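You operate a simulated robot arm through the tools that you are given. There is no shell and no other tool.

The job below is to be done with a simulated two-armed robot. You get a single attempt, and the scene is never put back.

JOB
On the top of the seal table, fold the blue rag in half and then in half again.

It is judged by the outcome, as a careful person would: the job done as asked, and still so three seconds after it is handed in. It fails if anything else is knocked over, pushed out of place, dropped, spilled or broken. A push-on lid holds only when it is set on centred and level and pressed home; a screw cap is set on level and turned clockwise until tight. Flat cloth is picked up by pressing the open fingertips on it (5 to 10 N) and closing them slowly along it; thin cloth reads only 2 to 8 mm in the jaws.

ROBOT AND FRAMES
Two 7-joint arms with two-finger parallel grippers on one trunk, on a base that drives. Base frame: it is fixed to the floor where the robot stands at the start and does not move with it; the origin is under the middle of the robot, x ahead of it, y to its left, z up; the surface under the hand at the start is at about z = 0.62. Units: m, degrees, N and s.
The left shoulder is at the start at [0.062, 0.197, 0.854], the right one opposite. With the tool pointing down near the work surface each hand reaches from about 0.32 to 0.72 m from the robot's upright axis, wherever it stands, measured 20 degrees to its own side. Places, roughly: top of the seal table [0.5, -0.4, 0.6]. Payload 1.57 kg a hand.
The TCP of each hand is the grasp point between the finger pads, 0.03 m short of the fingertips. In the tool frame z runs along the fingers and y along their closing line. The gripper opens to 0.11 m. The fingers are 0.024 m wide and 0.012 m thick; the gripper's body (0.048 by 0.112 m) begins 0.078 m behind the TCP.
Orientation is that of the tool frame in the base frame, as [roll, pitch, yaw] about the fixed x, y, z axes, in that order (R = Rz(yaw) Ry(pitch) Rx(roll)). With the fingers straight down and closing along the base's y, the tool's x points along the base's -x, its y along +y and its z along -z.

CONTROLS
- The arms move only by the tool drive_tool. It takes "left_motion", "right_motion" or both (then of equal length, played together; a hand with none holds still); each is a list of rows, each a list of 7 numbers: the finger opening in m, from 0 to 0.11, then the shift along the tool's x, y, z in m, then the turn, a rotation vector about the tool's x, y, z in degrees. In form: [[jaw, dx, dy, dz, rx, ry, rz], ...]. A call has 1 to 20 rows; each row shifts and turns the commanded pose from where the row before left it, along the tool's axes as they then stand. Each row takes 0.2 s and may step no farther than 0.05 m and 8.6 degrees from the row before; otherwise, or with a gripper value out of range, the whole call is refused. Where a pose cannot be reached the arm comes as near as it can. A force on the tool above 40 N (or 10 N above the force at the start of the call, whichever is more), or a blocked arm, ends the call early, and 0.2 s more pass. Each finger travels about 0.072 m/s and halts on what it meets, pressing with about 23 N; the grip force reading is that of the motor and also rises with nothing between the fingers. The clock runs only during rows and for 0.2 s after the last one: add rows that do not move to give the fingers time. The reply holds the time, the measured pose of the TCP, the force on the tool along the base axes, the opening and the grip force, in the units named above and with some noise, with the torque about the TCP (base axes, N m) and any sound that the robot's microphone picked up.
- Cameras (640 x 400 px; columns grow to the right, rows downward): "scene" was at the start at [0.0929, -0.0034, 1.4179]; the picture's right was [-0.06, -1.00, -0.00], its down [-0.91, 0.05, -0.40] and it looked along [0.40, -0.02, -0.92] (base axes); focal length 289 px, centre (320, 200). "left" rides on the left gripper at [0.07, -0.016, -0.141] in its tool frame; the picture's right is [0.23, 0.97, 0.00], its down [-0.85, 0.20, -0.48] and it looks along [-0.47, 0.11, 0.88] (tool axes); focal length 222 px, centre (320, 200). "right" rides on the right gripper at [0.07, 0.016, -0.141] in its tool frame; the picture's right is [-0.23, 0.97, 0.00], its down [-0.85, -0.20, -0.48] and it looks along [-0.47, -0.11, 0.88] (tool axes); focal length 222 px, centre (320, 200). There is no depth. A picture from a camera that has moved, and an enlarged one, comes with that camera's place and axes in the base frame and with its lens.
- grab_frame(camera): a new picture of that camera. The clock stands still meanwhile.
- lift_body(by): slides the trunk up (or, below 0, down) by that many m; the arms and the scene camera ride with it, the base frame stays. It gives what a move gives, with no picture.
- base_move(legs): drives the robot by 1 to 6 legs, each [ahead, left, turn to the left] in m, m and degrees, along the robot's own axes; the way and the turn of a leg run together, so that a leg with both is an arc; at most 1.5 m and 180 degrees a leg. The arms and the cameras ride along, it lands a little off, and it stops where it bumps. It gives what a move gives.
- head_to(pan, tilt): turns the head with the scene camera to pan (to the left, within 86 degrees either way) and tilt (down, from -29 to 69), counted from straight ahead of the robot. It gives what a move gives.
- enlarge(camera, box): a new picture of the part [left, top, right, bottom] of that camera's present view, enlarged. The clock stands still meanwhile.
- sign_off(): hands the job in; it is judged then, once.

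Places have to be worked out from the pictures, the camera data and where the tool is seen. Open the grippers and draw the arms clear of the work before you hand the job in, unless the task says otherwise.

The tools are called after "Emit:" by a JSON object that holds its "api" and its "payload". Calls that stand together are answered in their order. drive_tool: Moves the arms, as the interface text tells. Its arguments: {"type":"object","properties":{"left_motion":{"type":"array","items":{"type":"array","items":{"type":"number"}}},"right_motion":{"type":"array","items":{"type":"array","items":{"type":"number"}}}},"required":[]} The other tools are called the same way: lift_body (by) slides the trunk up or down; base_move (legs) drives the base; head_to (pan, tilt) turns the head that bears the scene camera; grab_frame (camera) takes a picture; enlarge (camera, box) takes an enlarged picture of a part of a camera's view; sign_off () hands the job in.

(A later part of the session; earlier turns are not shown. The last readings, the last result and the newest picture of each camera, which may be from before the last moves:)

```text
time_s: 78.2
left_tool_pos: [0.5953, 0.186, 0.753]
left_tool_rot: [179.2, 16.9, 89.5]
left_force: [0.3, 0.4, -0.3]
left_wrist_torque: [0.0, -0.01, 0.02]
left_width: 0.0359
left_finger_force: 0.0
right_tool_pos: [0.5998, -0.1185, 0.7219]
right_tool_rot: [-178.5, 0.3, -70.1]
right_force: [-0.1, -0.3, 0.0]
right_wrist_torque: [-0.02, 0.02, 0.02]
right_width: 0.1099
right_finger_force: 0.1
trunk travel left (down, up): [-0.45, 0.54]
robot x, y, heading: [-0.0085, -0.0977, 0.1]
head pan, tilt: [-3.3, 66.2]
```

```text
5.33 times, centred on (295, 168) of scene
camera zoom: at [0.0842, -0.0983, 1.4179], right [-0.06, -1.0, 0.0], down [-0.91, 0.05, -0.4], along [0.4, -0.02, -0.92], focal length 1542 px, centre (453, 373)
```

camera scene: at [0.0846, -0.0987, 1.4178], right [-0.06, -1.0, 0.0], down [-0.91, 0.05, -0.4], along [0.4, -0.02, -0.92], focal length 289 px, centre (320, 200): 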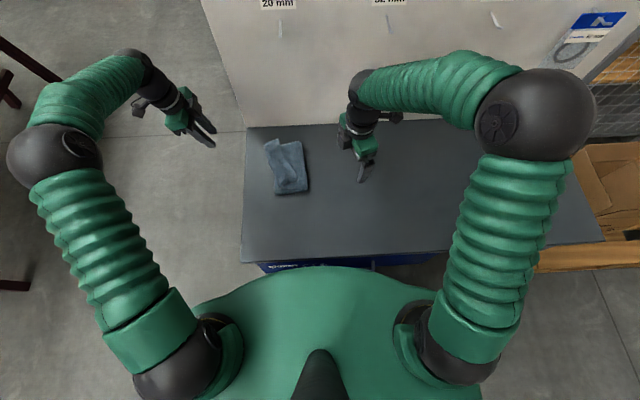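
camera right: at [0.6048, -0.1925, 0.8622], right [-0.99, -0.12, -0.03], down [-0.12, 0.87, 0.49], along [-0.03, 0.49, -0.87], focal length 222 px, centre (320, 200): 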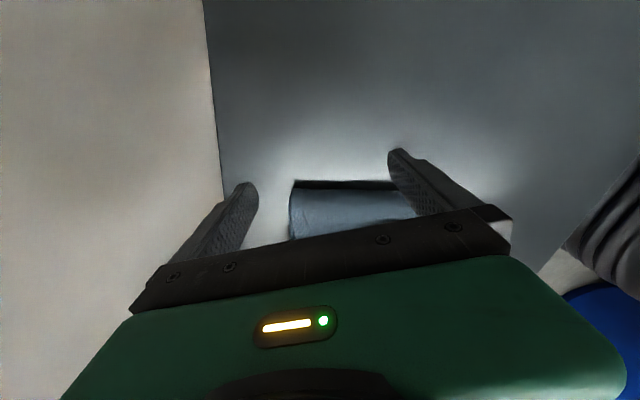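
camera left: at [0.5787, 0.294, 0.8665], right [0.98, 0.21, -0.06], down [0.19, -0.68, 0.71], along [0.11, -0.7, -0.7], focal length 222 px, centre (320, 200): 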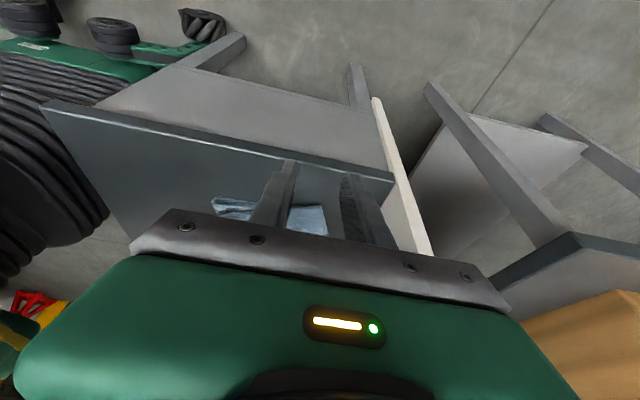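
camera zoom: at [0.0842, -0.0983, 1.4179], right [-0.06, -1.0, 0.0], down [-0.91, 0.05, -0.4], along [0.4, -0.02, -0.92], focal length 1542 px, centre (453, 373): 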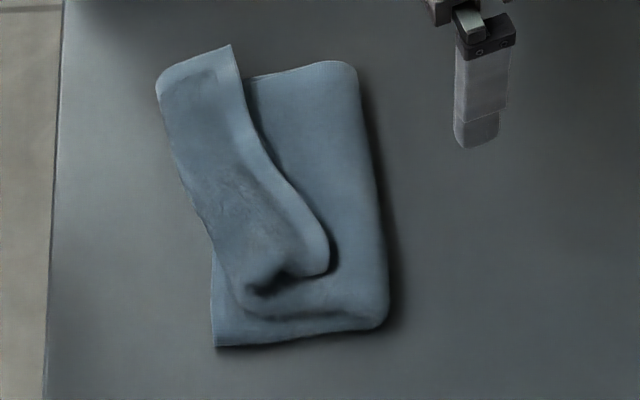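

The strip's edge runs from about (0.498,−0.048) to (0.649,0.009). I bring the fork just to its right, centre (0.581,−0.043), and lower until it touches the underlying layer lightly.

Emit:
{"api": "drive_tool", "payload": {"right_motion": [[0.09, -0.038, -0.0037, 0.005, 0, 0, 0], [0.09, -0.038, -0.0037, 0.005, 0, 0, 0], [0.09, 0, 0, 0.015, 0, 0, 0], [0.09, 0, 0, 0.015, 0, 0, 0], [0.09, 0, 0, 0, 0, 0, 0]]}}

Emit:
{"api": "enlarge", "payload": {"camera": "scene", "box": [255, 130, 335, 205]}}

Emit:
{"api": "grab_frame", "payload": {"camera": "right"}}

```text
time_s: 79.4
left_tool_pos: [0.596, 0.1861, 0.7507]
left_tool_rot: [179.2, 16.9, 89.7]
left_force: [-0.7, 0.3, -0.1]
left_wrist_torque: [0.0, -0.02, -0.02]
left_width: 0.0361
left_finger_force: 0.2
right_tool_pos: [0.582, -0.0416, 0.685]
right_tool_rot: [-178.5, 0.4, -70.0]
right_force: [-0.5, 0.1, 0.8]
right_wrist_torque: [0.0, -0.03, -0.02]
right_width: 0.09
right_finger_force: 0.1
trunk travel left (down, up): [-0.45, 0.54]
robot x, y, heading: [-0.0098, -0.0976, 0.0]
head pan, tilt: [-3.3, 66.2]
```

```text
5.33 times, centred on (295, 168) of scene
camera zoom: at [0.085, -0.0973, 1.4178], right [-0.06, -1.0, 0.0], down [-0.91, 0.05, -0.4], along [0.4, -0.03, -0.92], focal length 1542 px, centre (453, 373)
```

zoom: 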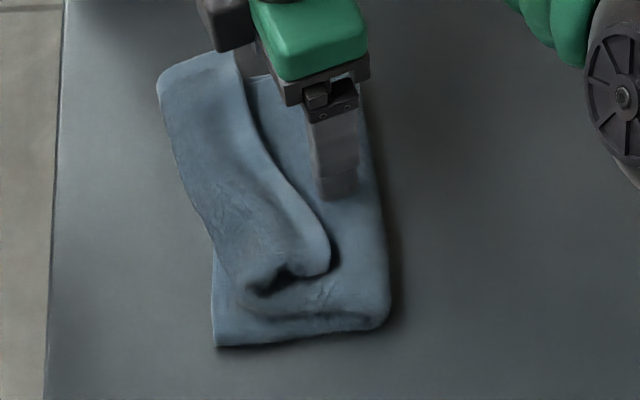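

```text
taken
camera right: at [0.5876, -0.116, 0.825], right [-0.99, -0.12, -0.03], down [-0.11, 0.87, 0.49], along [-0.03, 0.49, -0.87], focal length 222 px, centre (320, 200)
```

right: 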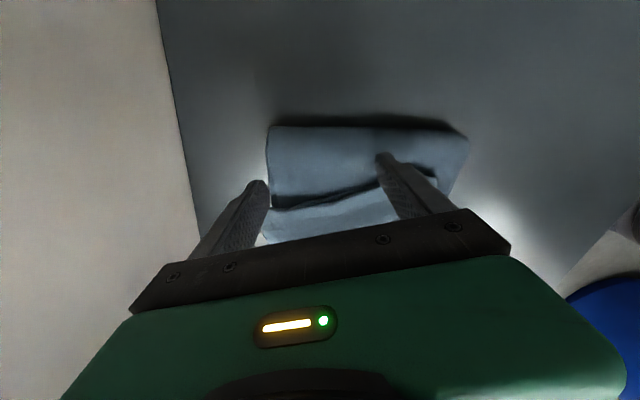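

The wrist view shows the strip's edge clearly, slightly raised, just left of the fork. I shift the fork 1 cm toward the near side and lower further, watching force.

Emit:
{"api": "drive_tool", "payload": {"right_motion": [[0.09, 0, 0.01, 0, 0, 0, 0], [0.09, 0, 0, 0.007, 0, 0, 0], [0.09, 0, 0, 0.006, 0, 0, 0], [0.09, 0, 0, 0, 0, 0, 0]]}}

Emit:
{"api": "enlarge", "payload": {"camera": "right", "box": [220, 80, 500, 255]}}

```text
time_s: 80.4
left_tool_pos: [0.596, 0.1858, 0.7512]
left_tool_rot: [179.2, 16.9, 89.6]
left_force: [0.2, 0.9, -0.2]
left_wrist_torque: [-0.03, 0.0, -0.02]
left_width: 0.0361
left_finger_force: 0.0
right_tool_pos: [0.572, -0.0465, 0.6721]
right_tool_rot: [-178.4, 0.3, -70.1]
right_force: [0.8, 0.2, 0.8]
right_wrist_torque: [0.03, 0.02, 0.0]
right_width: 0.09
right_finger_force: 0.1
trunk travel left (down, up): [-0.45, 0.54]
robot x, y, heading: [-0.0098, -0.099, -0.1]
head pan, tilt: [-3.3, 66.2]
```

```text
2.29 times, centred on (360, 168) of right
camera zoom: at [0.5781, -0.1211, 0.8116], right [-0.99, -0.12, -0.03], down [-0.11, 0.87, 0.49], along [-0.03, 0.49, -0.87], focal length 508 px, centre (229, 274)
```

zoom: 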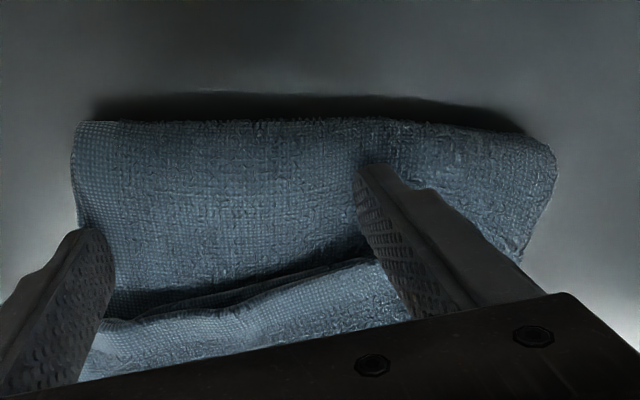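

Fingers are right beside the strip edge. I lower a few millimetres more until light contact.

Emit:
{"api": "drive_tool", "payload": {"right_motion": [[0.09, 0, 0, 0.004, 0, 0, 0], [0.09, 0, 0, 0.003, 0, 0, 0], [0.09, 0, 0, 0, 0, 0, 0]]}}

Emit:
{"api": "enlarge", "payload": {"camera": "right", "box": [220, 80, 500, 255]}}

```text
time_s: 81.2
left_tool_pos: [0.5946, 0.1857, 0.7521]
left_tool_rot: [179.3, 17.0, 89.7]
left_force: [-1.1, -0.3, 0.8]
left_wrist_torque: [0.0, 0.0, -0.02]
left_width: 0.036
left_finger_force: 0.1
right_tool_pos: [0.5736, -0.0472, 0.6649]
right_tool_rot: [-178.3, 0.3, -70.1]
right_force: [-0.2, 1.1, 3.9]
right_wrist_torque: [-0.04, 0.08, -0.02]
right_width: 0.0897
right_finger_force: 0.0
trunk travel left (down, up): [-0.45, 0.54]
robot x, y, heading: [-0.0076, -0.0975, -0.2]
head pan, tilt: [-3.3, 66.2]
```

```text
2.29 times, centred on (360, 168) of right
camera zoom: at [0.5785, -0.1211, 0.8054], right [-0.99, -0.12, -0.03], down [-0.11, 0.87, 0.49], along [-0.03, 0.49, -0.87], focal length 508 px, centre (229, 274)
```

zoom: 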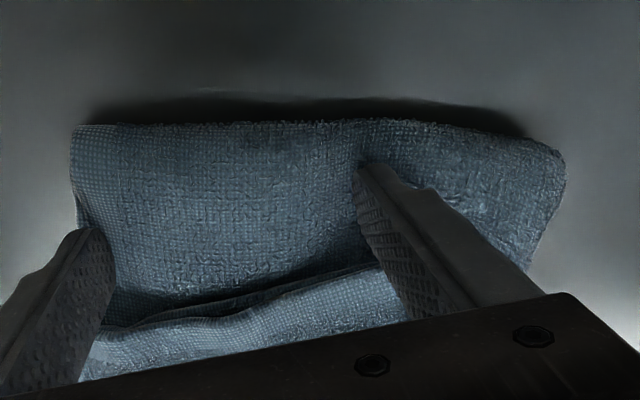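

Light contact (4 N) at tip z≈0.635. I rise 2 mm and sweep left 2.5 cm to slip under/against the strip's edge, then look.

Emit:
{"api": "drive_tool", "payload": {"right_motion": [[0.09, 0, 0, -0.002, 0, 0, 0], [0.09, -0.008, 0, 0, 0, 0, 0], [0.09, -0.008, 0, 0, 0, 0, 0], [0.09, -0.009, 0, -0.001, 0, 0, 0], [0.09, 0, 0, 0, 0, 0, 0]]}}

Emit:
{"api": "enlarge", "payload": {"camera": "right", "box": [220, 80, 500, 255]}}

Emit:
{"api": "enlarge", "payload": {"camera": "scene", "box": [255, 130, 335, 205]}}

```text
time_s: 82.4
left_tool_pos: [0.596, 0.1846, 0.7503]
left_tool_rot: [179.2, 16.9, 89.7]
left_force: [0.6, -0.8, -0.4]
left_wrist_torque: [0.0, 0.01, -0.01]
left_width: 0.0359
left_finger_force: 0.1
right_tool_pos: [0.5642, -0.0231, 0.668]
right_tool_rot: [-178.3, 0.3, -70.2]
right_force: [0.6, 0.1, 0.3]
right_wrist_torque: [0.0, 0.02, 0.03]
right_width: 0.0898
right_finger_force: 0.1
trunk travel left (down, up): [-0.45, 0.54]
robot x, y, heading: [-0.0104, -0.0934, -0.0]
head pan, tilt: [-3.3, 66.2]
```

```text
2.29 times, centred on (360, 168) of right
camera zoom: at [0.5698, -0.097, 0.8077], right [-0.99, -0.12, -0.03], down [-0.11, 0.87, 0.49], along [-0.03, 0.49, -0.87], focal length 508 px, centre (229, 274)
```

zoom: 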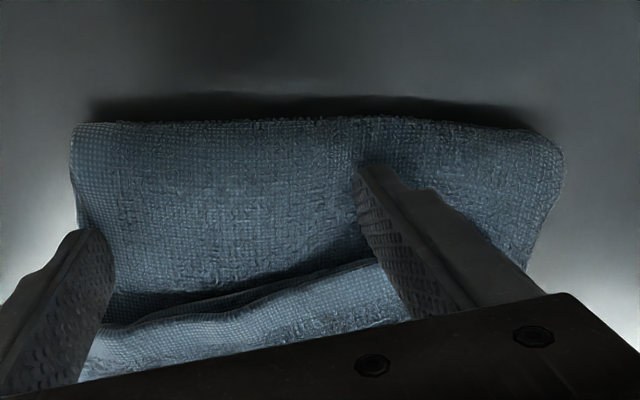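

```text
5.33 times, centred on (295, 168) of scene
camera zoom: at [0.085, -0.0978, 1.4178], right [-0.06, -1.0, 0.0], down [-0.91, 0.05, -0.4], along [0.4, -0.02, -0.92], focal length 1542 px, centre (453, 373)
```

zoom: 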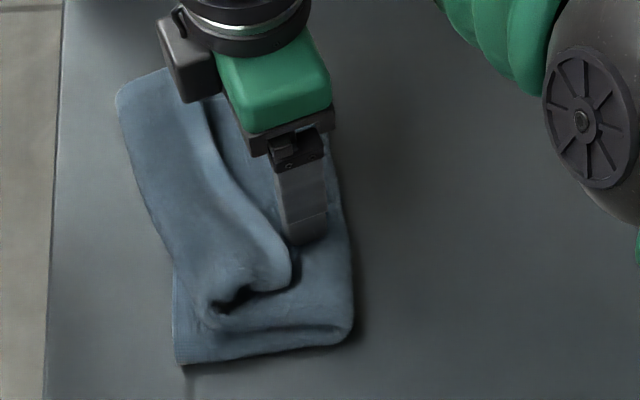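

The fork dug into the soft flap and the whole rag slid ~2 cm left (still well on the table). A better way: pinch the turned-back edge lightly and pull it right to unfold back to the flat half-fold. I raise and turn the right hand so it closes across that edge.

Emit:
{"api": "drive_tool", "payload": {"right_motion": [[0.09, 0, 0, -0.02, 0, 0, 0], [0.09, 0, 0, -0.03, 0, 0, 0], [0.06, 0, 0, -0.01, 0, 0, 7.5], [0.03, 0, 0, 0, 0, 0, 7.5], [0.03, 0, 0, 0, 0, 0, 7.5], [0.03, 0, 0, 0, 0, 0, 7.5], [0.03, 0, 0, 0, 0, 0, 7.5], [0.03, 0, 0, 0, 0, 0, 7.5], [0.03, 0, 0, 0, 0, 0, 7.5], [0.03, 0, 0, 0, 0, 0, 7.5], [0.03, 0, 0, 0, 0, 0, 7.5], [0.03, 0, 0, 0, 0, 0, 7.5], [0.03, 0, 0, 0, 0, 0, 7.5], [0.03, 0, 0, 0, 0, 0, 7.5], [0.03, 0, 0, 0, 0, 0, 0]]}}

Emit:
{"api": "grab_frame", "payload": {"camera": "right"}}

Emit:
{"api": "enlarge", "payload": {"camera": "scene", "box": [245, 130, 325, 205]}}

```text
time_s: 85.6
left_tool_pos: [0.595, 0.1852, 0.7519]
left_tool_rot: [179.3, 17.0, 89.5]
left_force: [0.1, 0.0, -0.2]
left_wrist_torque: [-0.02, -0.01, 0.01]
left_width: 0.0358
left_finger_force: 0.2
right_tool_pos: [0.5633, -0.0254, 0.7281]
right_tool_rot: [179.7, 1.7, -160.2]
right_force: [-0.7, 0.7, -0.2]
right_wrist_torque: [-0.01, 0.01, 0.01]
right_width: 0.03
right_finger_force: 0.0
trunk travel left (down, up): [-0.45, 0.54]
robot x, y, heading: [-0.0066, -0.0984, 0.3]
head pan, tilt: [-3.3, 66.2]
```

```text
taken
camera right: at [0.4893, -0.0357, 0.867], right [-0.12, 0.99, 0.01], down [0.86, 0.09, 0.5], along [0.5, 0.07, -0.87], focal length 222 px, centre (320, 200)
```

right: 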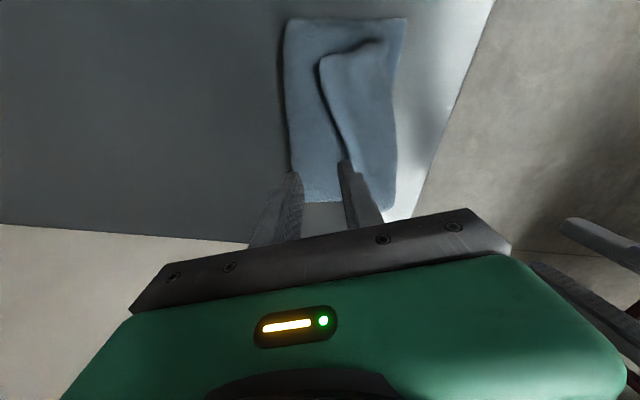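

```text
5.33 times, centred on (285, 168) of scene
camera zoom: at [0.085, -0.0975, 1.4178], right [-0.06, -1.0, 0.0], down [-0.91, 0.05, -0.4], along [0.4, -0.03, -0.92], focal length 1542 px, centre (507, 373)
```

zoom: 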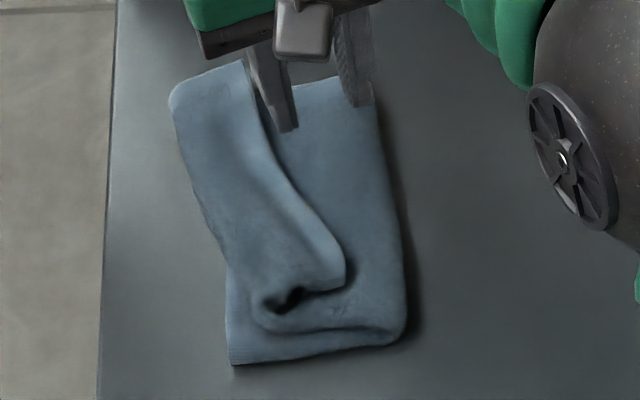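

Edge mid-point is about (0.56, 0.001). I move so the right finger is just off the edge and the left finger sits on the strip, and descend close.

Emit:
{"api": "drive_tool", "payload": {"right_motion": [[0.03, -0.0065, 0.0353, 0, 0, 0, 0], [0.03, 0, 0, 0.02, 0, 0, 0], [0.03, 0, 0, 0.02, 0, 0, 0], [0.03, 0, 0, 0, 0, 0, 0]]}}

Emit:
{"api": "enlarge", "payload": {"camera": "right", "box": [220, 20, 480, 245]}}

Emit:
{"api": "enlarge", "payload": {"camera": "scene", "box": [245, 130, 325, 205]}}

```text
time_s: 86.6
left_tool_pos: [0.5951, 0.1852, 0.7519]
left_tool_rot: [179.3, 16.9, 89.5]
left_force: [-0.5, -0.2, 0.7]
left_wrist_torque: [-0.02, 0.03, 0.02]
left_width: 0.036
left_finger_force: 0.0
right_tool_pos: [0.5592, 0.0119, 0.6884]
right_tool_rot: [179.7, 1.6, -160.1]
right_force: [1.1, 0.1, 1.0]
right_wrist_torque: [0.0, -0.03, 0.0]
right_width: 0.0301
right_finger_force: 0.1
trunk travel left (down, up): [-0.45, 0.54]
robot x, y, heading: [-0.0122, -0.0946, -0.1]
head pan, tilt: [-3.3, 66.2]
```

```text
1.78 times, centred on (350, 132) of right
camera zoom: at [0.4848, 0.0004, 0.8273], right [-0.12, 0.99, 0.01], down [0.86, 0.1, 0.5], along [0.5, 0.07, -0.87], focal length 395 px, centre (267, 320)
```

zoom: 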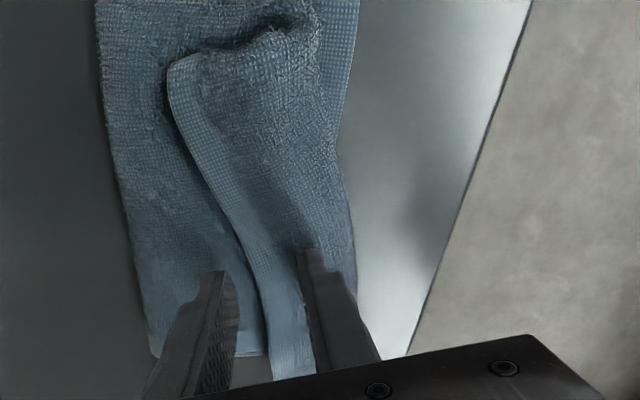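

```text
5.33 times, centred on (285, 168) of scene
camera zoom: at [0.0848, -0.0974, 1.4178], right [-0.06, -1.0, 0.0], down [-0.91, 0.05, -0.4], along [0.4, -0.03, -0.92], focal length 1542 px, centre (507, 373)
```

zoom: 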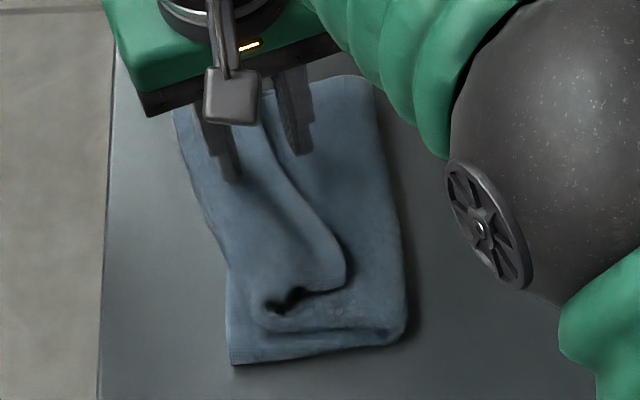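

Alignment is right. I lower in small steps until light contact (~3 N).

Emit:
{"api": "drive_tool", "payload": {"right_motion": [[0.03, 0, 0, 0.006, 0, 0, 0], [0.03, 0, 0, 0.005, 0, 0, 0], [0.03, 0, 0, 0, 0, 0, 0]]}}

Emit:
{"api": "drive_tool", "payload": {"right_motion": [[0.03, 0, 0, 0.004, 0, 0, 0], [0.03, 0, 0, 0.003, 0, 0, 0], [0.03, 0, 0, 0, 0, 0, 0]]}}

```text
time_s: 87.4
left_tool_pos: [0.5956, 0.1855, 0.7508]
left_tool_rot: [179.3, 16.9, 89.6]
left_force: [0.3, 0.4, 1.4]
left_wrist_torque: [0.0, 0.03, -0.03]
left_width: 0.0362
left_finger_force: 0.1
right_tool_pos: [0.5592, 0.0113, 0.677]
right_tool_rot: [179.8, 1.5, -160.2]
right_force: [0.6, 0.2, 1.3]
right_wrist_torque: [0.01, -0.01, 0.04]
right_width: 0.0303
right_finger_force: 0.4
trunk travel left (down, up): [-0.45, 0.54]
robot x, y, heading: [-0.0108, -0.0968, -0.1]
head pan, tilt: [-3.3, 66.2]
```

```text
time_s: 88.2
left_tool_pos: [0.5944, 0.1859, 0.7521]
left_tool_rot: [179.4, 16.9, 89.5]
left_force: [-0.2, 0.4, -0.9]
left_wrist_torque: [-0.02, -0.02, -0.03]
left_width: 0.0358
left_finger_force: 0.1
right_tool_pos: [0.5591, 0.0108, 0.6699]
right_tool_rot: [179.7, 1.6, -160.2]
right_force: [0.4, 1.2, 3.6]
right_wrist_torque: [0.05, 0.03, -0.01]
right_width: 0.0301
right_finger_force: 0.5
trunk travel left (down, up): [-0.45, 0.54]
robot x, y, heading: [-0.01, -0.0969, 0.0]
head pan, tilt: [-3.3, 66.2]
```

Contact at about 3.6 N. Closing slowly here.

Emit:
{"api": "drive_tool", "payload": {"right_motion": [[0.027, 0, 0, 0, 0, 0, 0], [0.024, 0, 0, 0, 0, 0, 0], [0.021, 0, 0, 0, 0, 0, 0], [0.018, 0, 0, 0, 0, 0, 0], [0.016, 0, 0, 0, 0, 0, 0], [0.014, 0, 0, 0, 0, 0, 0], [0.012, 0, 0, 0, 0, 0, 0], [0.01, 0, 0, 0, 0, 0, 0], [0.008, 0, 0, 0, 0, 0, 0], [0.006, 0, 0, 0, 0, 0, 0], [0.004, 0, 0, 0, 0, 0, 0], [0.002, 0, 0, 0, 0, 0, 0], [0.0, 0, 0, 0, 0, 0, 0], [0.0, 0, 0, 0, 0, 0, 0]]}}

Emit:
{"api": "enlarge", "payload": {"camera": "right", "box": [220, 20, 480, 245]}}

```text
time_s: 91.2
left_tool_pos: [0.595, 0.186, 0.7523]
left_tool_rot: [179.3, 16.9, 89.6]
left_force: [-0.3, 0.6, -0.6]
left_wrist_torque: [-0.01, -0.01, -0.01]
left_width: 0.0359
left_finger_force: 0.1
right_tool_pos: [0.5586, 0.0118, 0.6705]
right_tool_rot: [179.7, 1.6, -160.0]
right_force: [0.4, 0.5, 3.7]
right_wrist_torque: [0.04, -0.01, -0.01]
right_width: 0.0048
right_finger_force: 22.8
trunk travel left (down, up): [-0.45, 0.54]
robot x, y, heading: [-0.0107, -0.0955, 0.0]
head pan, tilt: [-3.3, 66.2]
```

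```text
1.78 times, centred on (350, 132) of right
camera zoom: at [0.4847, 0.0002, 0.8096], right [-0.12, 0.99, 0.01], down [0.86, 0.1, 0.5], along [0.5, 0.07, -0.87], focal length 395 px, centre (267, 320)
```

zoom: 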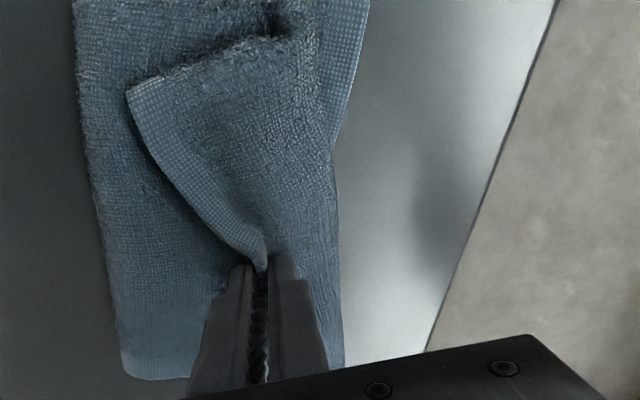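

The fingers caught the very edge (4.8 mm, no tail). I lift a few centimetres and move right to see how it unrolls and whether both layers are held.

Emit:
{"api": "drive_tool", "payload": {"right_motion": [[0.0, 0, 0, -0.01, 0, 0, 0], [0.0, 0, -0.005, -0.01, 0, 0, 0], [0.0, 0, -0.01, -0.01, 0, 0, 0], [0.0, 0, -0.015, -0.005, 0, 0, 0], [0.0, 0, -0.015, -0.005, 0, 0, 0], [0.0, 0, 0, 0, 0, 0, 0]]}}

Emit:
{"api": "enlarge", "payload": {"camera": "right", "box": [220, 20, 480, 245]}}

Emit:
{"api": "enlarge", "payload": {"camera": "scene", "box": [245, 130, 325, 205]}}

Emit:
{"api": "grab_frame", "payload": {"camera": "left"}}

```text
time_s: 92.6
left_tool_pos: [0.5947, 0.1844, 0.752]
left_tool_rot: [179.3, 16.9, 89.6]
left_force: [0.9, 0.2, 0.0]
left_wrist_torque: [0.02, 0.02, -0.01]
left_width: 0.0362
left_finger_force: 0.0
right_tool_pos: [0.5741, -0.031, 0.7093]
right_tool_rot: [179.7, 1.6, -160.1]
right_force: [0.0, 0.9, 0.0]
right_wrist_torque: [-0.04, -0.01, 0.0]
right_width: 0.0051
right_finger_force: 22.7
trunk travel left (down, up): [-0.45, 0.54]
robot x, y, heading: [-0.012, -0.0982, -0.1]
head pan, tilt: [-3.3, 66.2]
```

```text
1.78 times, centred on (350, 132) of right
camera zoom: at [0.4999, -0.0423, 0.8491], right [-0.12, 0.99, 0.01], down [0.86, 0.1, 0.5], along [0.5, 0.07, -0.87], focal length 395 px, centre (267, 320)
```

zoom: 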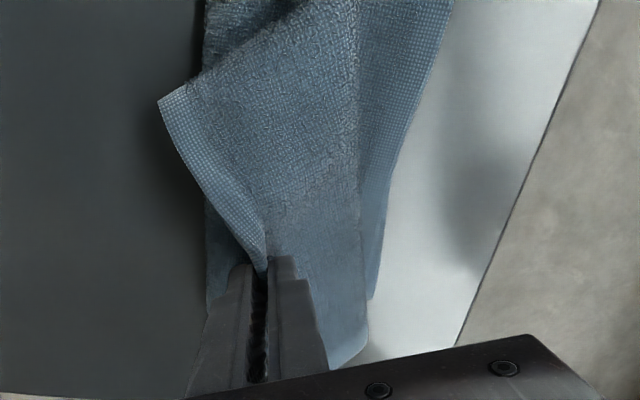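

```text
5.33 times, centred on (285, 168) of scene
camera zoom: at [0.085, -0.0975, 1.4178], right [-0.06, -1.0, 0.0], down [-0.91, 0.05, -0.4], along [0.4, -0.03, -0.92], focal length 1542 px, centre (507, 373)
```

zoom: 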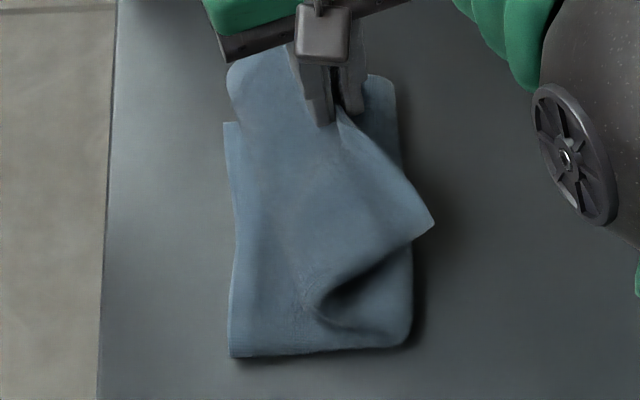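

```text
taken
camera left: at [0.5789, 0.2938, 0.8665], right [0.98, 0.21, -0.06], down [0.19, -0.68, 0.71], along [0.11, -0.7, -0.7], focal length 222 px, centre (320, 200)
```

left: 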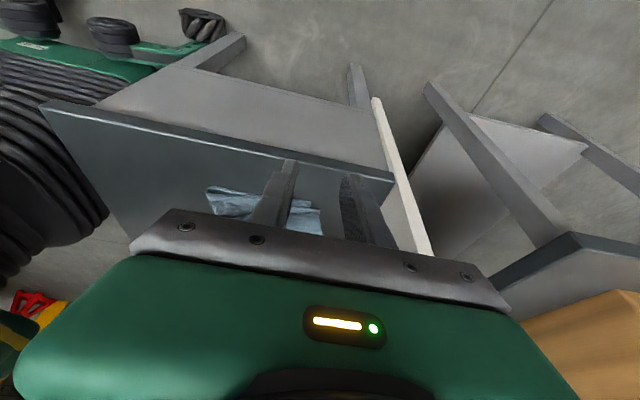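

The flap is unrolling nicely. I keep drawing the edge right and low to lay the rag out flat again.

Emit:
{"api": "drive_tool", "payload": {"right_motion": [[0.0, 0.0095, -0.0178, -0.004, 0, 0, 0], [0.0, 0.0095, -0.0178, -0.002, 0, 0, 0], [0.0, 0.0095, -0.0178, 0, 0, 0, 0], [0.0, 0.0095, -0.0178, 0.002, 0, 0, 0], [0.0, 0.0095, -0.0178, 0.003, 0, 0, 0], [0.0, 0.0095, -0.0178, 0.004, 0, 0, 0], [0.0, 0.0095, -0.0178, 0.006, 0, 0, 0], [0.0, 0.005, -0.0141, 0.008, 0, 0, 0], [0.0, 0.005, -0.0141, 0.01, 0, 0, 0], [0.0, 0.005, -0.0141, 0.01, 0, 0, 0], [0.0, 0, 0, 0, 0, 0, 0]]}}

Emit:
{"api": "grab_frame", "payload": {"camera": "right"}}

Emit:
{"api": "enlarge", "payload": {"camera": "scene", "box": [250, 110, 410, 210]}}

```text
time_s: 95.0
left_tool_pos: [0.5949, 0.186, 0.7517]
left_tool_rot: [179.3, 16.9, 89.6]
left_force: [-0.7, 0.0, 0.8]
left_wrist_torque: [0.0, 0.0, -0.02]
left_width: 0.0358
left_finger_force: 0.1
right_tool_pos: [0.5536, -0.2164, 0.6712]
right_tool_rot: [179.6, 1.6, -160.1]
right_force: [-0.3, -0.2, 0.5]
right_wrist_torque: [-0.02, -0.01, -0.01]
right_width: 0.0052
right_finger_force: 22.7
trunk travel left (down, up): [-0.45, 0.54]
robot x, y, heading: [-0.0087, -0.0962, 0.2]
head pan, tilt: [-3.3, 66.2]
```

```text
taken
camera right: at [0.4799, -0.2269, 0.8093], right [-0.12, 0.99, 0.01], down [0.86, 0.1, 0.5], along [0.5, 0.07, -0.87], focal length 222 px, centre (320, 200)
```

right: 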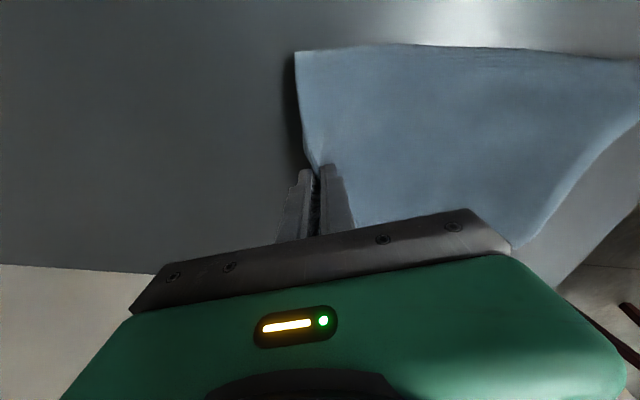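

```text
4.00 times, centred on (330, 160) of scene
camera zoom: at [0.0849, -0.0985, 1.4178], right [-0.06, -1.0, 0.0], down [-0.91, 0.05, -0.4], along [0.4, -0.02, -0.92], focal length 1157 px, centre (280, 360)
```

zoom: 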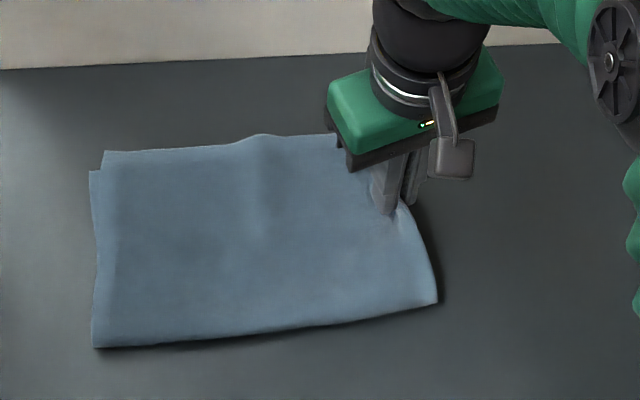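

The rag is flat again, and I hold the right edge at its middle with no tail. Since this rag slides as a whole, I'll rotate it 90° on the table by swinging this held edge round to the robot's side; then the second fold can be done near→far with both arms side by side, like the first. First 30° of the swing, low over the table.

Emit:
{"api": "drive_tool", "payload": {"right_motion": [[0.0, 0, 0, 0.006, 0, 0, 0], [0.0, 0.0187, 0.0082, 0, 0, 0, 7.5], [0.0, 0.0187, 0.0082, 0, 0, 0, 7.5], [0.0, 0.0187, 0.0082, 0, 0, 0, 7.5], [0.0, 0.0187, 0.0082, 0, 0, 0, 7.5], [0.0, 0, 0, 0, 0, 0, 0]]}}

Emit:
{"api": "enlarge", "payload": {"camera": "scene", "box": [240, 110, 400, 260]}}

Emit:
{"api": "grab_frame", "payload": {"camera": "right"}}

```text
time_s: 96.4
left_tool_pos: [0.5953, 0.1857, 0.7507]
left_tool_rot: [179.3, 16.9, 89.5]
left_force: [0.3, 1.0, -0.5]
left_wrist_torque: [-0.01, -0.03, 0.0]
left_width: 0.0362
left_finger_force: 0.1
right_tool_pos: [0.4776, -0.1957, 0.6619]
right_tool_rot: [179.0, 1.2, 169.8]
right_force: [0.7, 0.6, -0.1]
right_wrist_torque: [0.02, -0.02, 0.05]
right_width: 0.0048
right_finger_force: 23.0
trunk travel left (down, up): [-0.45, 0.54]
robot x, y, heading: [-0.008, -0.0977, -0.3]
head pan, tilt: [-3.3, 66.2]
```

```text
2.67 times, centred on (320, 185) of scene
camera zoom: at [0.085, -0.0984, 1.4178], right [-0.06, -1.0, 0.0], down [-0.91, 0.05, -0.4], along [0.4, -0.02, -0.92], focal length 771 px, centre (320, 240)
```

zoom: 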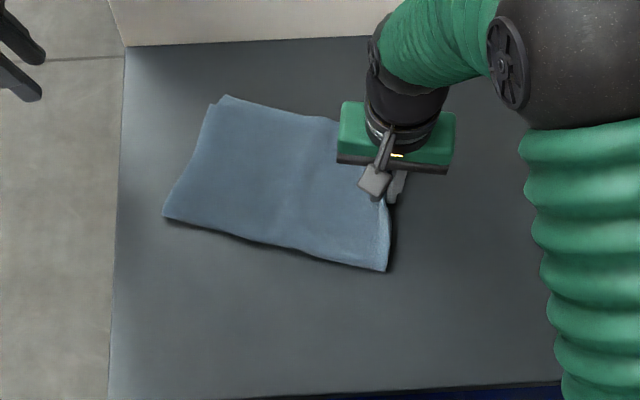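

```text
taken
camera right: at [0.4084, -0.1697, 0.8023], right [0.4, 0.92, 0.02], down [0.79, -0.36, 0.49], along [0.46, -0.18, -0.87], focal length 222 px, centre (320, 200)
```

right: 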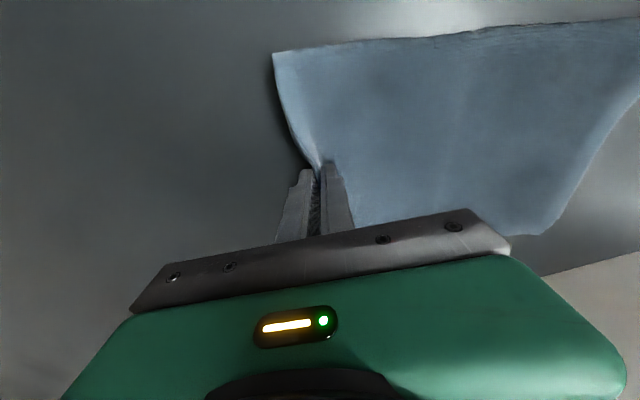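

The rag rotates as one piece. I continue the swing another 30°.

Emit:
{"api": "drive_tool", "payload": {"right_motion": [[0.0, 0.0187, 0.0082, 0, 0, 0, 7.5], [0.0, 0.0187, 0.0082, 0, 0, 0, 7.5], [0.0, 0.0187, 0.0082, 0, 0, 0, 7.5], [0.0, 0.0187, 0.0082, 0, 0, 0, 7.5], [0.0, 0, 0, 0, 0, 0, 0]]}}

Emit:
{"api": "enlarge", "payload": {"camera": "scene", "box": [240, 110, 400, 260]}}

```text
time_s: 97.6
left_tool_pos: [0.5962, 0.1857, 0.7501]
left_tool_rot: [179.3, 16.9, 89.7]
left_force: [0.6, 0.1, 1.6]
left_wrist_torque: [-0.04, 0.0, -0.01]
left_width: 0.036
left_finger_force: 0.1
right_tool_pos: [0.4179, -0.1368, 0.6619]
right_tool_rot: [178.5, 0.5, 139.7]
right_force: [0.1, 0.3, 0.0]
right_wrist_torque: [0.04, -0.02, 0.06]
right_width: 0.0047
right_finger_force: 23.2
trunk travel left (down, up): [-0.45, 0.54]
robot x, y, heading: [-0.0105, -0.0998, 0.3]
head pan, tilt: [-3.3, 66.2]
```

```text
2.67 times, centred on (320, 185) of scene
camera zoom: at [0.0847, -0.098, 1.4178], right [-0.06, -1.0, 0.0], down [-0.91, 0.05, -0.4], along [0.4, -0.02, -0.92], focal length 771 px, centre (320, 240)
```

zoom: 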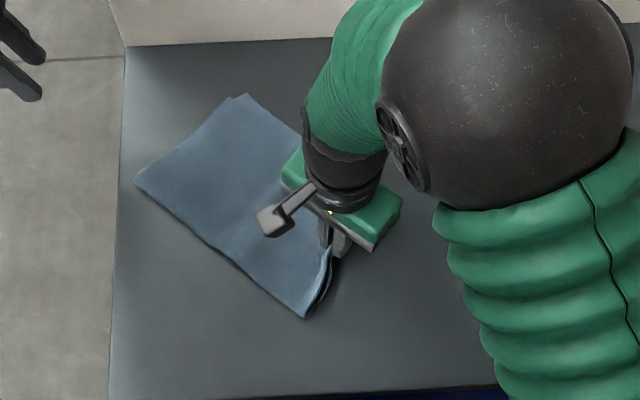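

About 50° turned. I continue along the arc, turning the wrist a bit less per step to keep the arm comfortable.

Emit:
{"api": "drive_tool", "payload": {"right_motion": [[0.0, 0.0201, 0.0053, 0, 0, 0, 5], [0.0, 0.0184, 0.0089, 0, 0, 0, 5], [0.0, 0.0179, 0.0098, 0, 0, 0, 5], [0.0, 0.0175, 0.0106, 0, 0, 0, 5], [0.0, 0, 0, 0, 0, 0, 0]]}}

Emit:
{"api": "grab_frame", "payload": {"camera": "scene"}}

Emit:
{"api": "enlarge", "payload": {"camera": "scene", "box": [240, 110, 400, 260]}}

```text
time_s: 98.4
left_tool_pos: [0.5946, 0.1847, 0.7531]
left_tool_rot: [179.2, 16.9, 89.6]
left_force: [-0.7, -0.8, 0.5]
left_wrist_torque: [0.04, 0.02, -0.01]
left_width: 0.0358
left_finger_force: 0.1
right_tool_pos: [0.4349, -0.1457, 0.672]
right_tool_rot: [177.0, -0.1, 114.7]
right_force: [-0.4, -0.2, 0.3]
right_wrist_torque: [-0.03, -0.01, 0.04]
right_width: 0.0047
right_finger_force: 22.9
trunk travel left (down, up): [-0.45, 0.54]
robot x, y, heading: [-0.0081, -0.0954, -0.1]
head pan, tilt: [-3.3, 66.2]
stopped in row 4 (right hand): the arm was blocked; the commanded pose is now the measured one
```

```text
taken
camera scene: at [0.0844, -0.0982, 1.4179], right [-0.06, -1.0, 0.0], down [-0.91, 0.05, -0.4], along [0.4, -0.02, -0.92], focal length 289 px, centre (320, 200)
```

scene: 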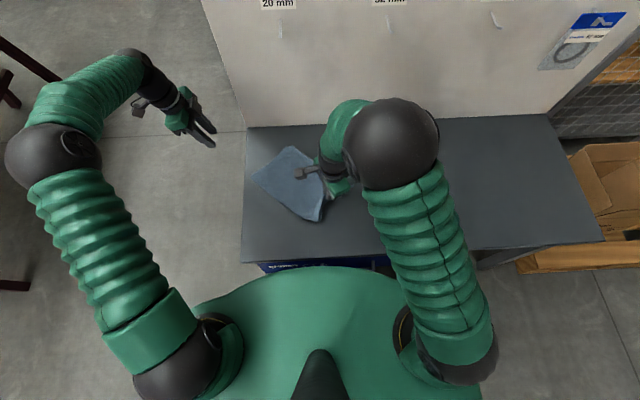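

```text
2.67 times, centred on (320, 185) of scene
camera zoom: at [0.0844, -0.0982, 1.4179], right [-0.06, -1.0, 0.0], down [-0.91, 0.05, -0.4], along [0.4, -0.02, -0.92], focal length 771 px, centre (320, 240)
```

zoom: 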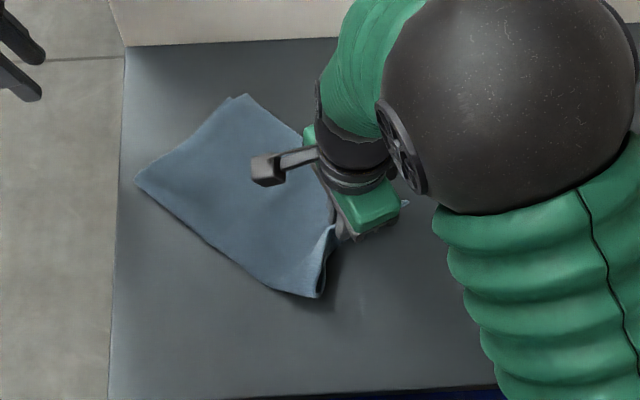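

The right arm reached a limit near the robot. I untwist the wrist a little and continue the swing by driving the base back 4 cm and left 8 cm, which carries the held edge along.

Emit:
{"api": "drive_tool", "payload": {"right_motion": [[0.0, 0, 0, 0.004, 0, 0, -7], [0.0, 0, 0, 0.004, 0, 0, -7], [0.0, 0, 0, 0, 0, 0, 0]]}}

Emit:
{"api": "base_move", "payload": {"legs": [[-0.03, 0.04, 0], [-0.01, 0.04, 0]]}}

Emit:
{"api": "grab_frame", "payload": {"camera": "scene"}}

Emit:
{"api": "enlarge", "payload": {"camera": "scene", "box": [240, 110, 400, 260]}}

```text
time_s: 99.2
left_tool_pos: [0.594, 0.1864, 0.7524]
left_tool_rot: [179.2, 16.9, 89.6]
left_force: [0.4, 1.2, -0.4]
left_wrist_torque: [0.0, 0.01, 0.02]
left_width: 0.0361
left_finger_force: 0.0
right_tool_pos: [0.4313, -0.1396, 0.6634]
right_tool_rot: [177.1, 0.5, 129.7]
right_force: [-0.7, -0.5, 1.2]
right_wrist_torque: [-0.02, 0.0, -0.06]
right_width: 0.0048
right_finger_force: 23.1
trunk travel left (down, up): [-0.45, 0.54]
robot x, y, heading: [-0.0147, -0.0956, -0.0]
head pan, tilt: [-3.3, 66.2]
```

```text
time_s: 100.6
left_tool_pos: [0.5557, 0.2495, 0.7575]
left_tool_rot: [179.2, 16.0, 89.3]
left_force: [-0.3, -0.9, 0.7]
left_wrist_torque: [0.12, 0.0, -0.01]
left_width: 0.0359
left_finger_force: 0.0
right_tool_pos: [0.3929, -0.0727, 0.6641]
right_tool_rot: [176.6, -0.1, 129.3]
right_force: [0.6, -1.9, 1.1]
right_wrist_torque: [0.12, 0.03, -0.04]
right_width: 0.0045
right_finger_force: 22.8
trunk travel left (down, up): [-0.45, 0.54]
robot x, y, heading: [-0.0486, -0.0185, -0.2]
head pan, tilt: [-3.3, 66.2]
```

```text
taken
camera scene: at [0.044, -0.0333, 1.4179], right [-0.06, -1.0, -0.01], down [-0.91, 0.06, -0.4], along [0.4, -0.02, -0.92], focal length 289 px, centre (320, 200)
```

scene: 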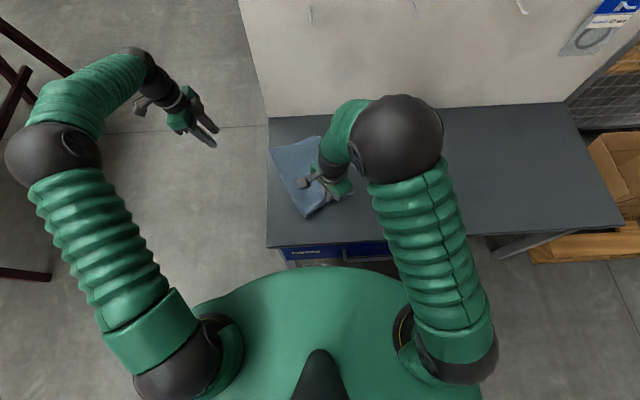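

```text
2.67 times, centred on (320, 185) of scene
camera zoom: at [0.044, -0.0333, 1.4179], right [-0.06, -1.0, -0.01], down [-0.91, 0.06, -0.4], along [0.4, -0.02, -0.92], focal length 771 px, centre (320, 240)
```

zoom: 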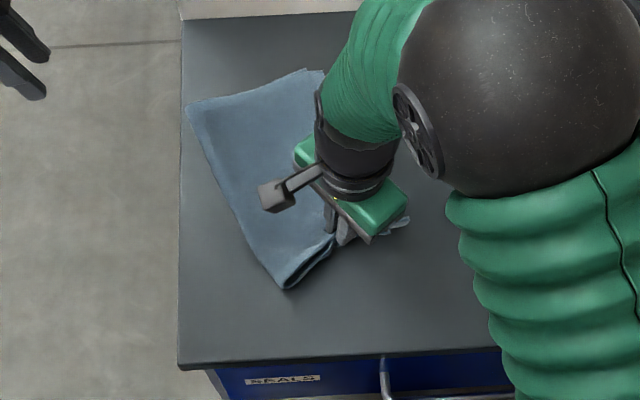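

Now ~62° turned. I carry on: base 6 cm further left and slightly back, then straight back to align the rag with x.

Emit:
{"api": "base_move", "payload": {"legs": [[-0.01, 0.04, 0], [-0.01, 0.03, 0], [-0.02, 0, 0]]}}

Emit:
{"api": "grab_frame", "payload": {"camera": "scene"}}

Emit:
{"api": "enlarge", "payload": {"camera": "scene", "box": [260, 100, 420, 250]}}

```text
time_s: 102.3
left_tool_pos: [0.5132, 0.3332, 0.7528]
left_tool_rot: [179.2, 17.0, 89.5]
left_force: [0.0, 0.1, -1.0]
left_wrist_torque: [-0.06, -0.03, 0.01]
left_width: 0.0359
left_finger_force: 0.0
right_tool_pos: [0.3513, 0.0103, 0.663]
right_tool_rot: [177.1, 0.6, 129.5]
right_force: [-1.4, -0.3, 0.0]
right_wrist_torque: [-0.08, -0.02, -0.05]
right_width: 0.0044
right_finger_force: 22.8
trunk travel left (down, up): [-0.45, 0.54]
robot x, y, heading: [-0.0864, 0.0523, -0.2]
head pan, tilt: [-3.3, 66.2]
```

```text
taken
camera scene: at [0.0069, 0.0572, 1.4176], right [-0.06, -1.0, 0.01], down [-0.91, 0.05, -0.4], along [0.4, -0.03, -0.92], focal length 289 px, centre (320, 200)
```

scene: 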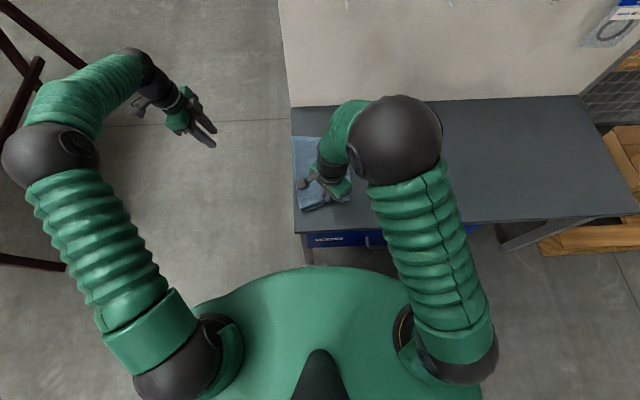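

```text
2.67 times, centred on (340, 175) of scene
camera zoom: at [0.0069, 0.0572, 1.4176], right [-0.06, -1.0, 0.01], down [-0.91, 0.05, -0.4], along [0.4, -0.03, -0.92], focal length 771 px, centre (267, 267)
```

zoom: 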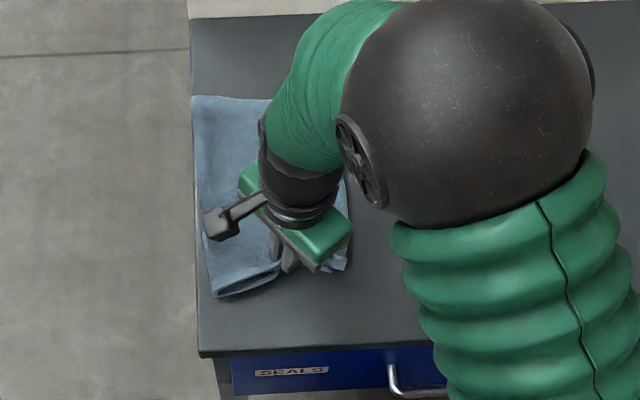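

The rag is now nearly aligned with x, but its long side sits right at the table's left rim. I release the pinch and lift, then plan to slide the whole rag right.

Emit:
{"api": "drive_tool", "payload": {"right_motion": [[0.0, 0, 0, 0.003, 0, 0, 0], [0.01, 0, 0, 0, 0, 0, 0], [0.02, 0, 0, 0, 0, 0, 0], [0.03, 0, 0, 0, 0, 0, 0], [0.036, 0, 0, -0.01, 0, 0, 0], [0.036, 0, 0, -0.03, 0, 0, 0], [0.036, 0, 0, -0.03, 0, 0, 0], [0.036, 0, -0.04, -0.02, 0, 0, 0], [0.036, 0, -0.045, 0, 0, 0, 0], [0.036, 0, -0.045, 0, 0, 0, 0], [0.036, 0, 0, 0, 0, 0, 0]]}}

Emit:
{"api": "enlarge", "payload": {"camera": "scene", "box": [260, 100, 420, 250]}}

Emit:
{"api": "grab_frame", "payload": {"camera": "right"}}

```text
time_s: 104.7
left_tool_pos: [0.5132, 0.3313, 0.7542]
left_tool_rot: [179.1, 16.7, 89.4]
left_force: [-0.2, 0.7, -0.6]
left_wrist_torque: [0.01, 0.04, 0.01]
left_width: 0.0359
left_finger_force: 0.0
right_tool_pos: [0.2444, -0.0787, 0.7443]
right_tool_rot: [176.8, 0.4, 129.5]
right_force: [-0.4, 0.3, 0.2]
right_wrist_torque: [0.0, 0.04, -0.03]
right_width: 0.0361
right_finger_force: 0.1
trunk travel left (down, up): [-0.45, 0.54]
robot x, y, heading: [-0.09, 0.0521, -0.2]
head pan, tilt: [-3.3, 66.2]
```

```text
2.67 times, centred on (340, 175) of scene
camera zoom: at [0.0057, 0.0517, 1.4179], right [-0.06, -1.0, 0.0], down [-0.91, 0.05, -0.4], along [0.4, -0.03, -0.92], focal length 771 px, centre (267, 267)
```

zoom: 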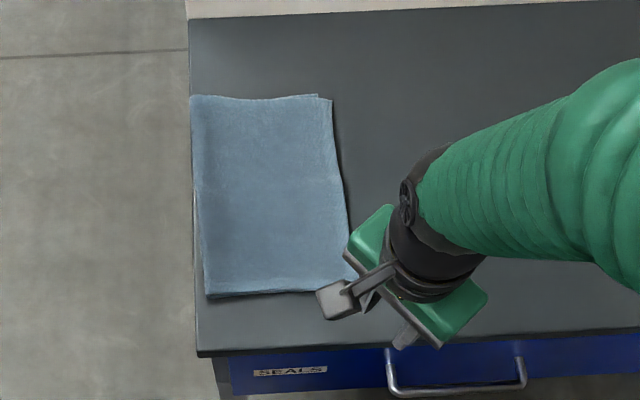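

```text
taken
camera right: at [0.2059, -0.0194, 0.8865], right [0.89, 0.44, 0.06], down [0.37, -0.8, 0.47], along [0.25, -0.4, -0.88], focal length 222 px, centre (320, 200)
```

right: 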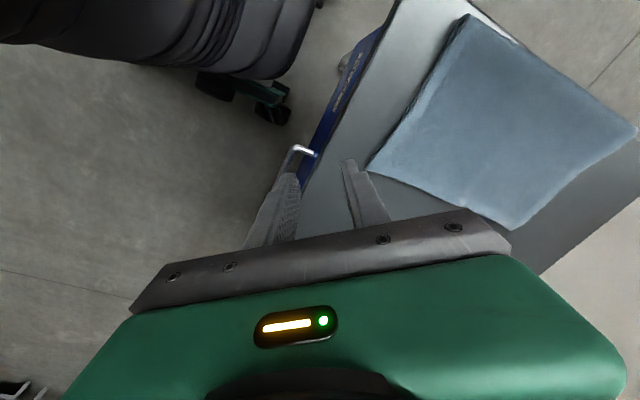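

Excellent — the rag is a neat flat rectangle aligned with x: about x 0.32–0.58, y −0.07–0.10. I straighten both hands (left un-leaned, right turned back to yaw −90), well above the table.

Emit:
{"api": "drive_tool", "payload": {"left_motion": [[0.036, 0, 0, -0.03, 0, 0, 0], [0.036, 0, 0, -0.02, 0, 8.35, 0], [0.036, 0, 0, 0, 0, 8.35, 0], [0.036, 0, 0, 0, 0, 0, 0], [0.036, 0, 0, 0, 0, 0, 0], [0.036, 0, 0, 0, 0, 0, 0]], "right_motion": [[0.036, 0, 0, -0.04, 0, 0, 0], [0.036, -0.042, 0.004, -0.02, 0, 0, 0], [0.036, -0.042, 0.004, 0, 0, 0, 0], [0.036, -0.042, 0.004, 0, 0, 0, 0], [0.036, -0.042, 0.004, 0, 0, 0, 0], [0.036, 0, 0, 0, 0, 0, 0]]}}

Emit:
{"api": "drive_tool", "payload": {"right_motion": [[0.05, 0, 0, 0, 0, 0, -7.8], [0.07, 0, 0, 0, 0, 0, -7.8], [0.09, 0, 0, 0, 0, 0, -7.8], [0.11, 0, 0, 0, 0, 0, -7.8], [0.11, 0, 0, 0, 0, 0, -7.8], [0.11, 0, 0, 0, 0, 0, -7.8], [0.11, 0, 0, 0, 0, 0, -7.8], [0.11, 0, 0, 0, 0, 0, -7.8], [0.11, 0, 0, 0, 0, 0, -7.8], [0.11, 0, 0, 0, 0, 0, -7.8], [0.11, 0, 0, 0, 0, 0, -7.8], [0.11, 0, 0, 0, 0, 0, -7.8], [0.11, 0, 0, 0, 0, 0, -7.8], [0.11, 0, 0, 0, 0, 0, -7.8], [0.11, 0, 0, 0, 0, 0, -7.8], [0.11, 0, 0, 0, 0, 0, -7.8], [0.11, 0, 0, 0, 0, 0, -7.8], [0.11, 0, 0, 0, 0, 0, -7.8], [0.11, 0, 0, 0, 0, 0, 0]]}}

Emit:
{"api": "grab_frame", "payload": {"camera": "scene"}}

```text
time_s: 106.1
left_tool_pos: [0.5117, 0.3455, 0.8053]
left_tool_rot: [178.9, -0.2, 89.8]
left_force: [-0.4, -0.9, 0.7]
left_wrist_torque: [0.03, 0.01, 0.02]
left_width: 0.0361
left_finger_force: 0.1
right_tool_pos: [0.3608, -0.2016, 0.8094]
right_tool_rot: [176.7, 0.5, 129.3]
right_force: [-1.5, 0.3, -1.4]
right_wrist_torque: [0.02, -0.01, 0.02]
right_width: 0.0361
right_finger_force: 0.0
trunk travel left (down, up): [-0.45, 0.54]
robot x, y, heading: [-0.0899, 0.0548, 0.0]
head pan, tilt: [-3.3, 66.2]
```

```text
time_s: 110.1
left_tool_pos: [0.5112, 0.3455, 0.8038]
left_tool_rot: [178.9, 0.0, 89.6]
left_force: [0.2, -0.3, -0.3]
left_wrist_torque: [0.01, 0.01, 0.03]
left_width: 0.0359
left_finger_force: 0.1
right_tool_pos: [0.3615, -0.2004, 0.8071]
right_tool_rot: [-177.2, 1.7, -90.1]
right_force: [0.6, 0.7, 0.0]
right_wrist_torque: [0.02, 0.01, 0.02]
right_width: 0.1104
right_finger_force: 0.0
trunk travel left (down, up): [-0.45, 0.54]
robot x, y, heading: [-0.0865, 0.0534, -0.1]
head pan, tilt: [-3.3, 66.2]
```

```text
taken
camera scene: at [0.0048, 0.0498, 1.4179], right [-0.06, -1.0, 0.0], down [-0.91, 0.05, -0.4], along [0.4, -0.02, -0.92], focal length 289 px, centre (320, 200)
```

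scene: 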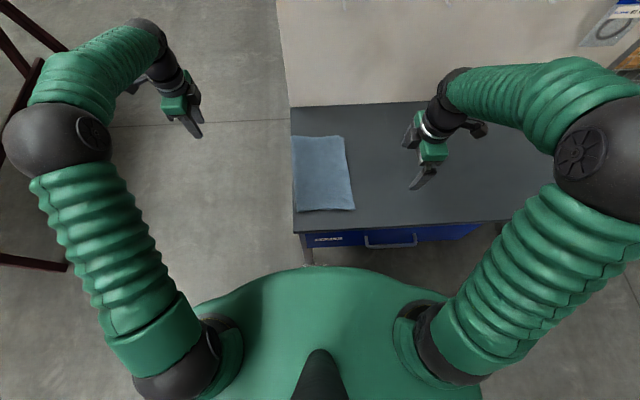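

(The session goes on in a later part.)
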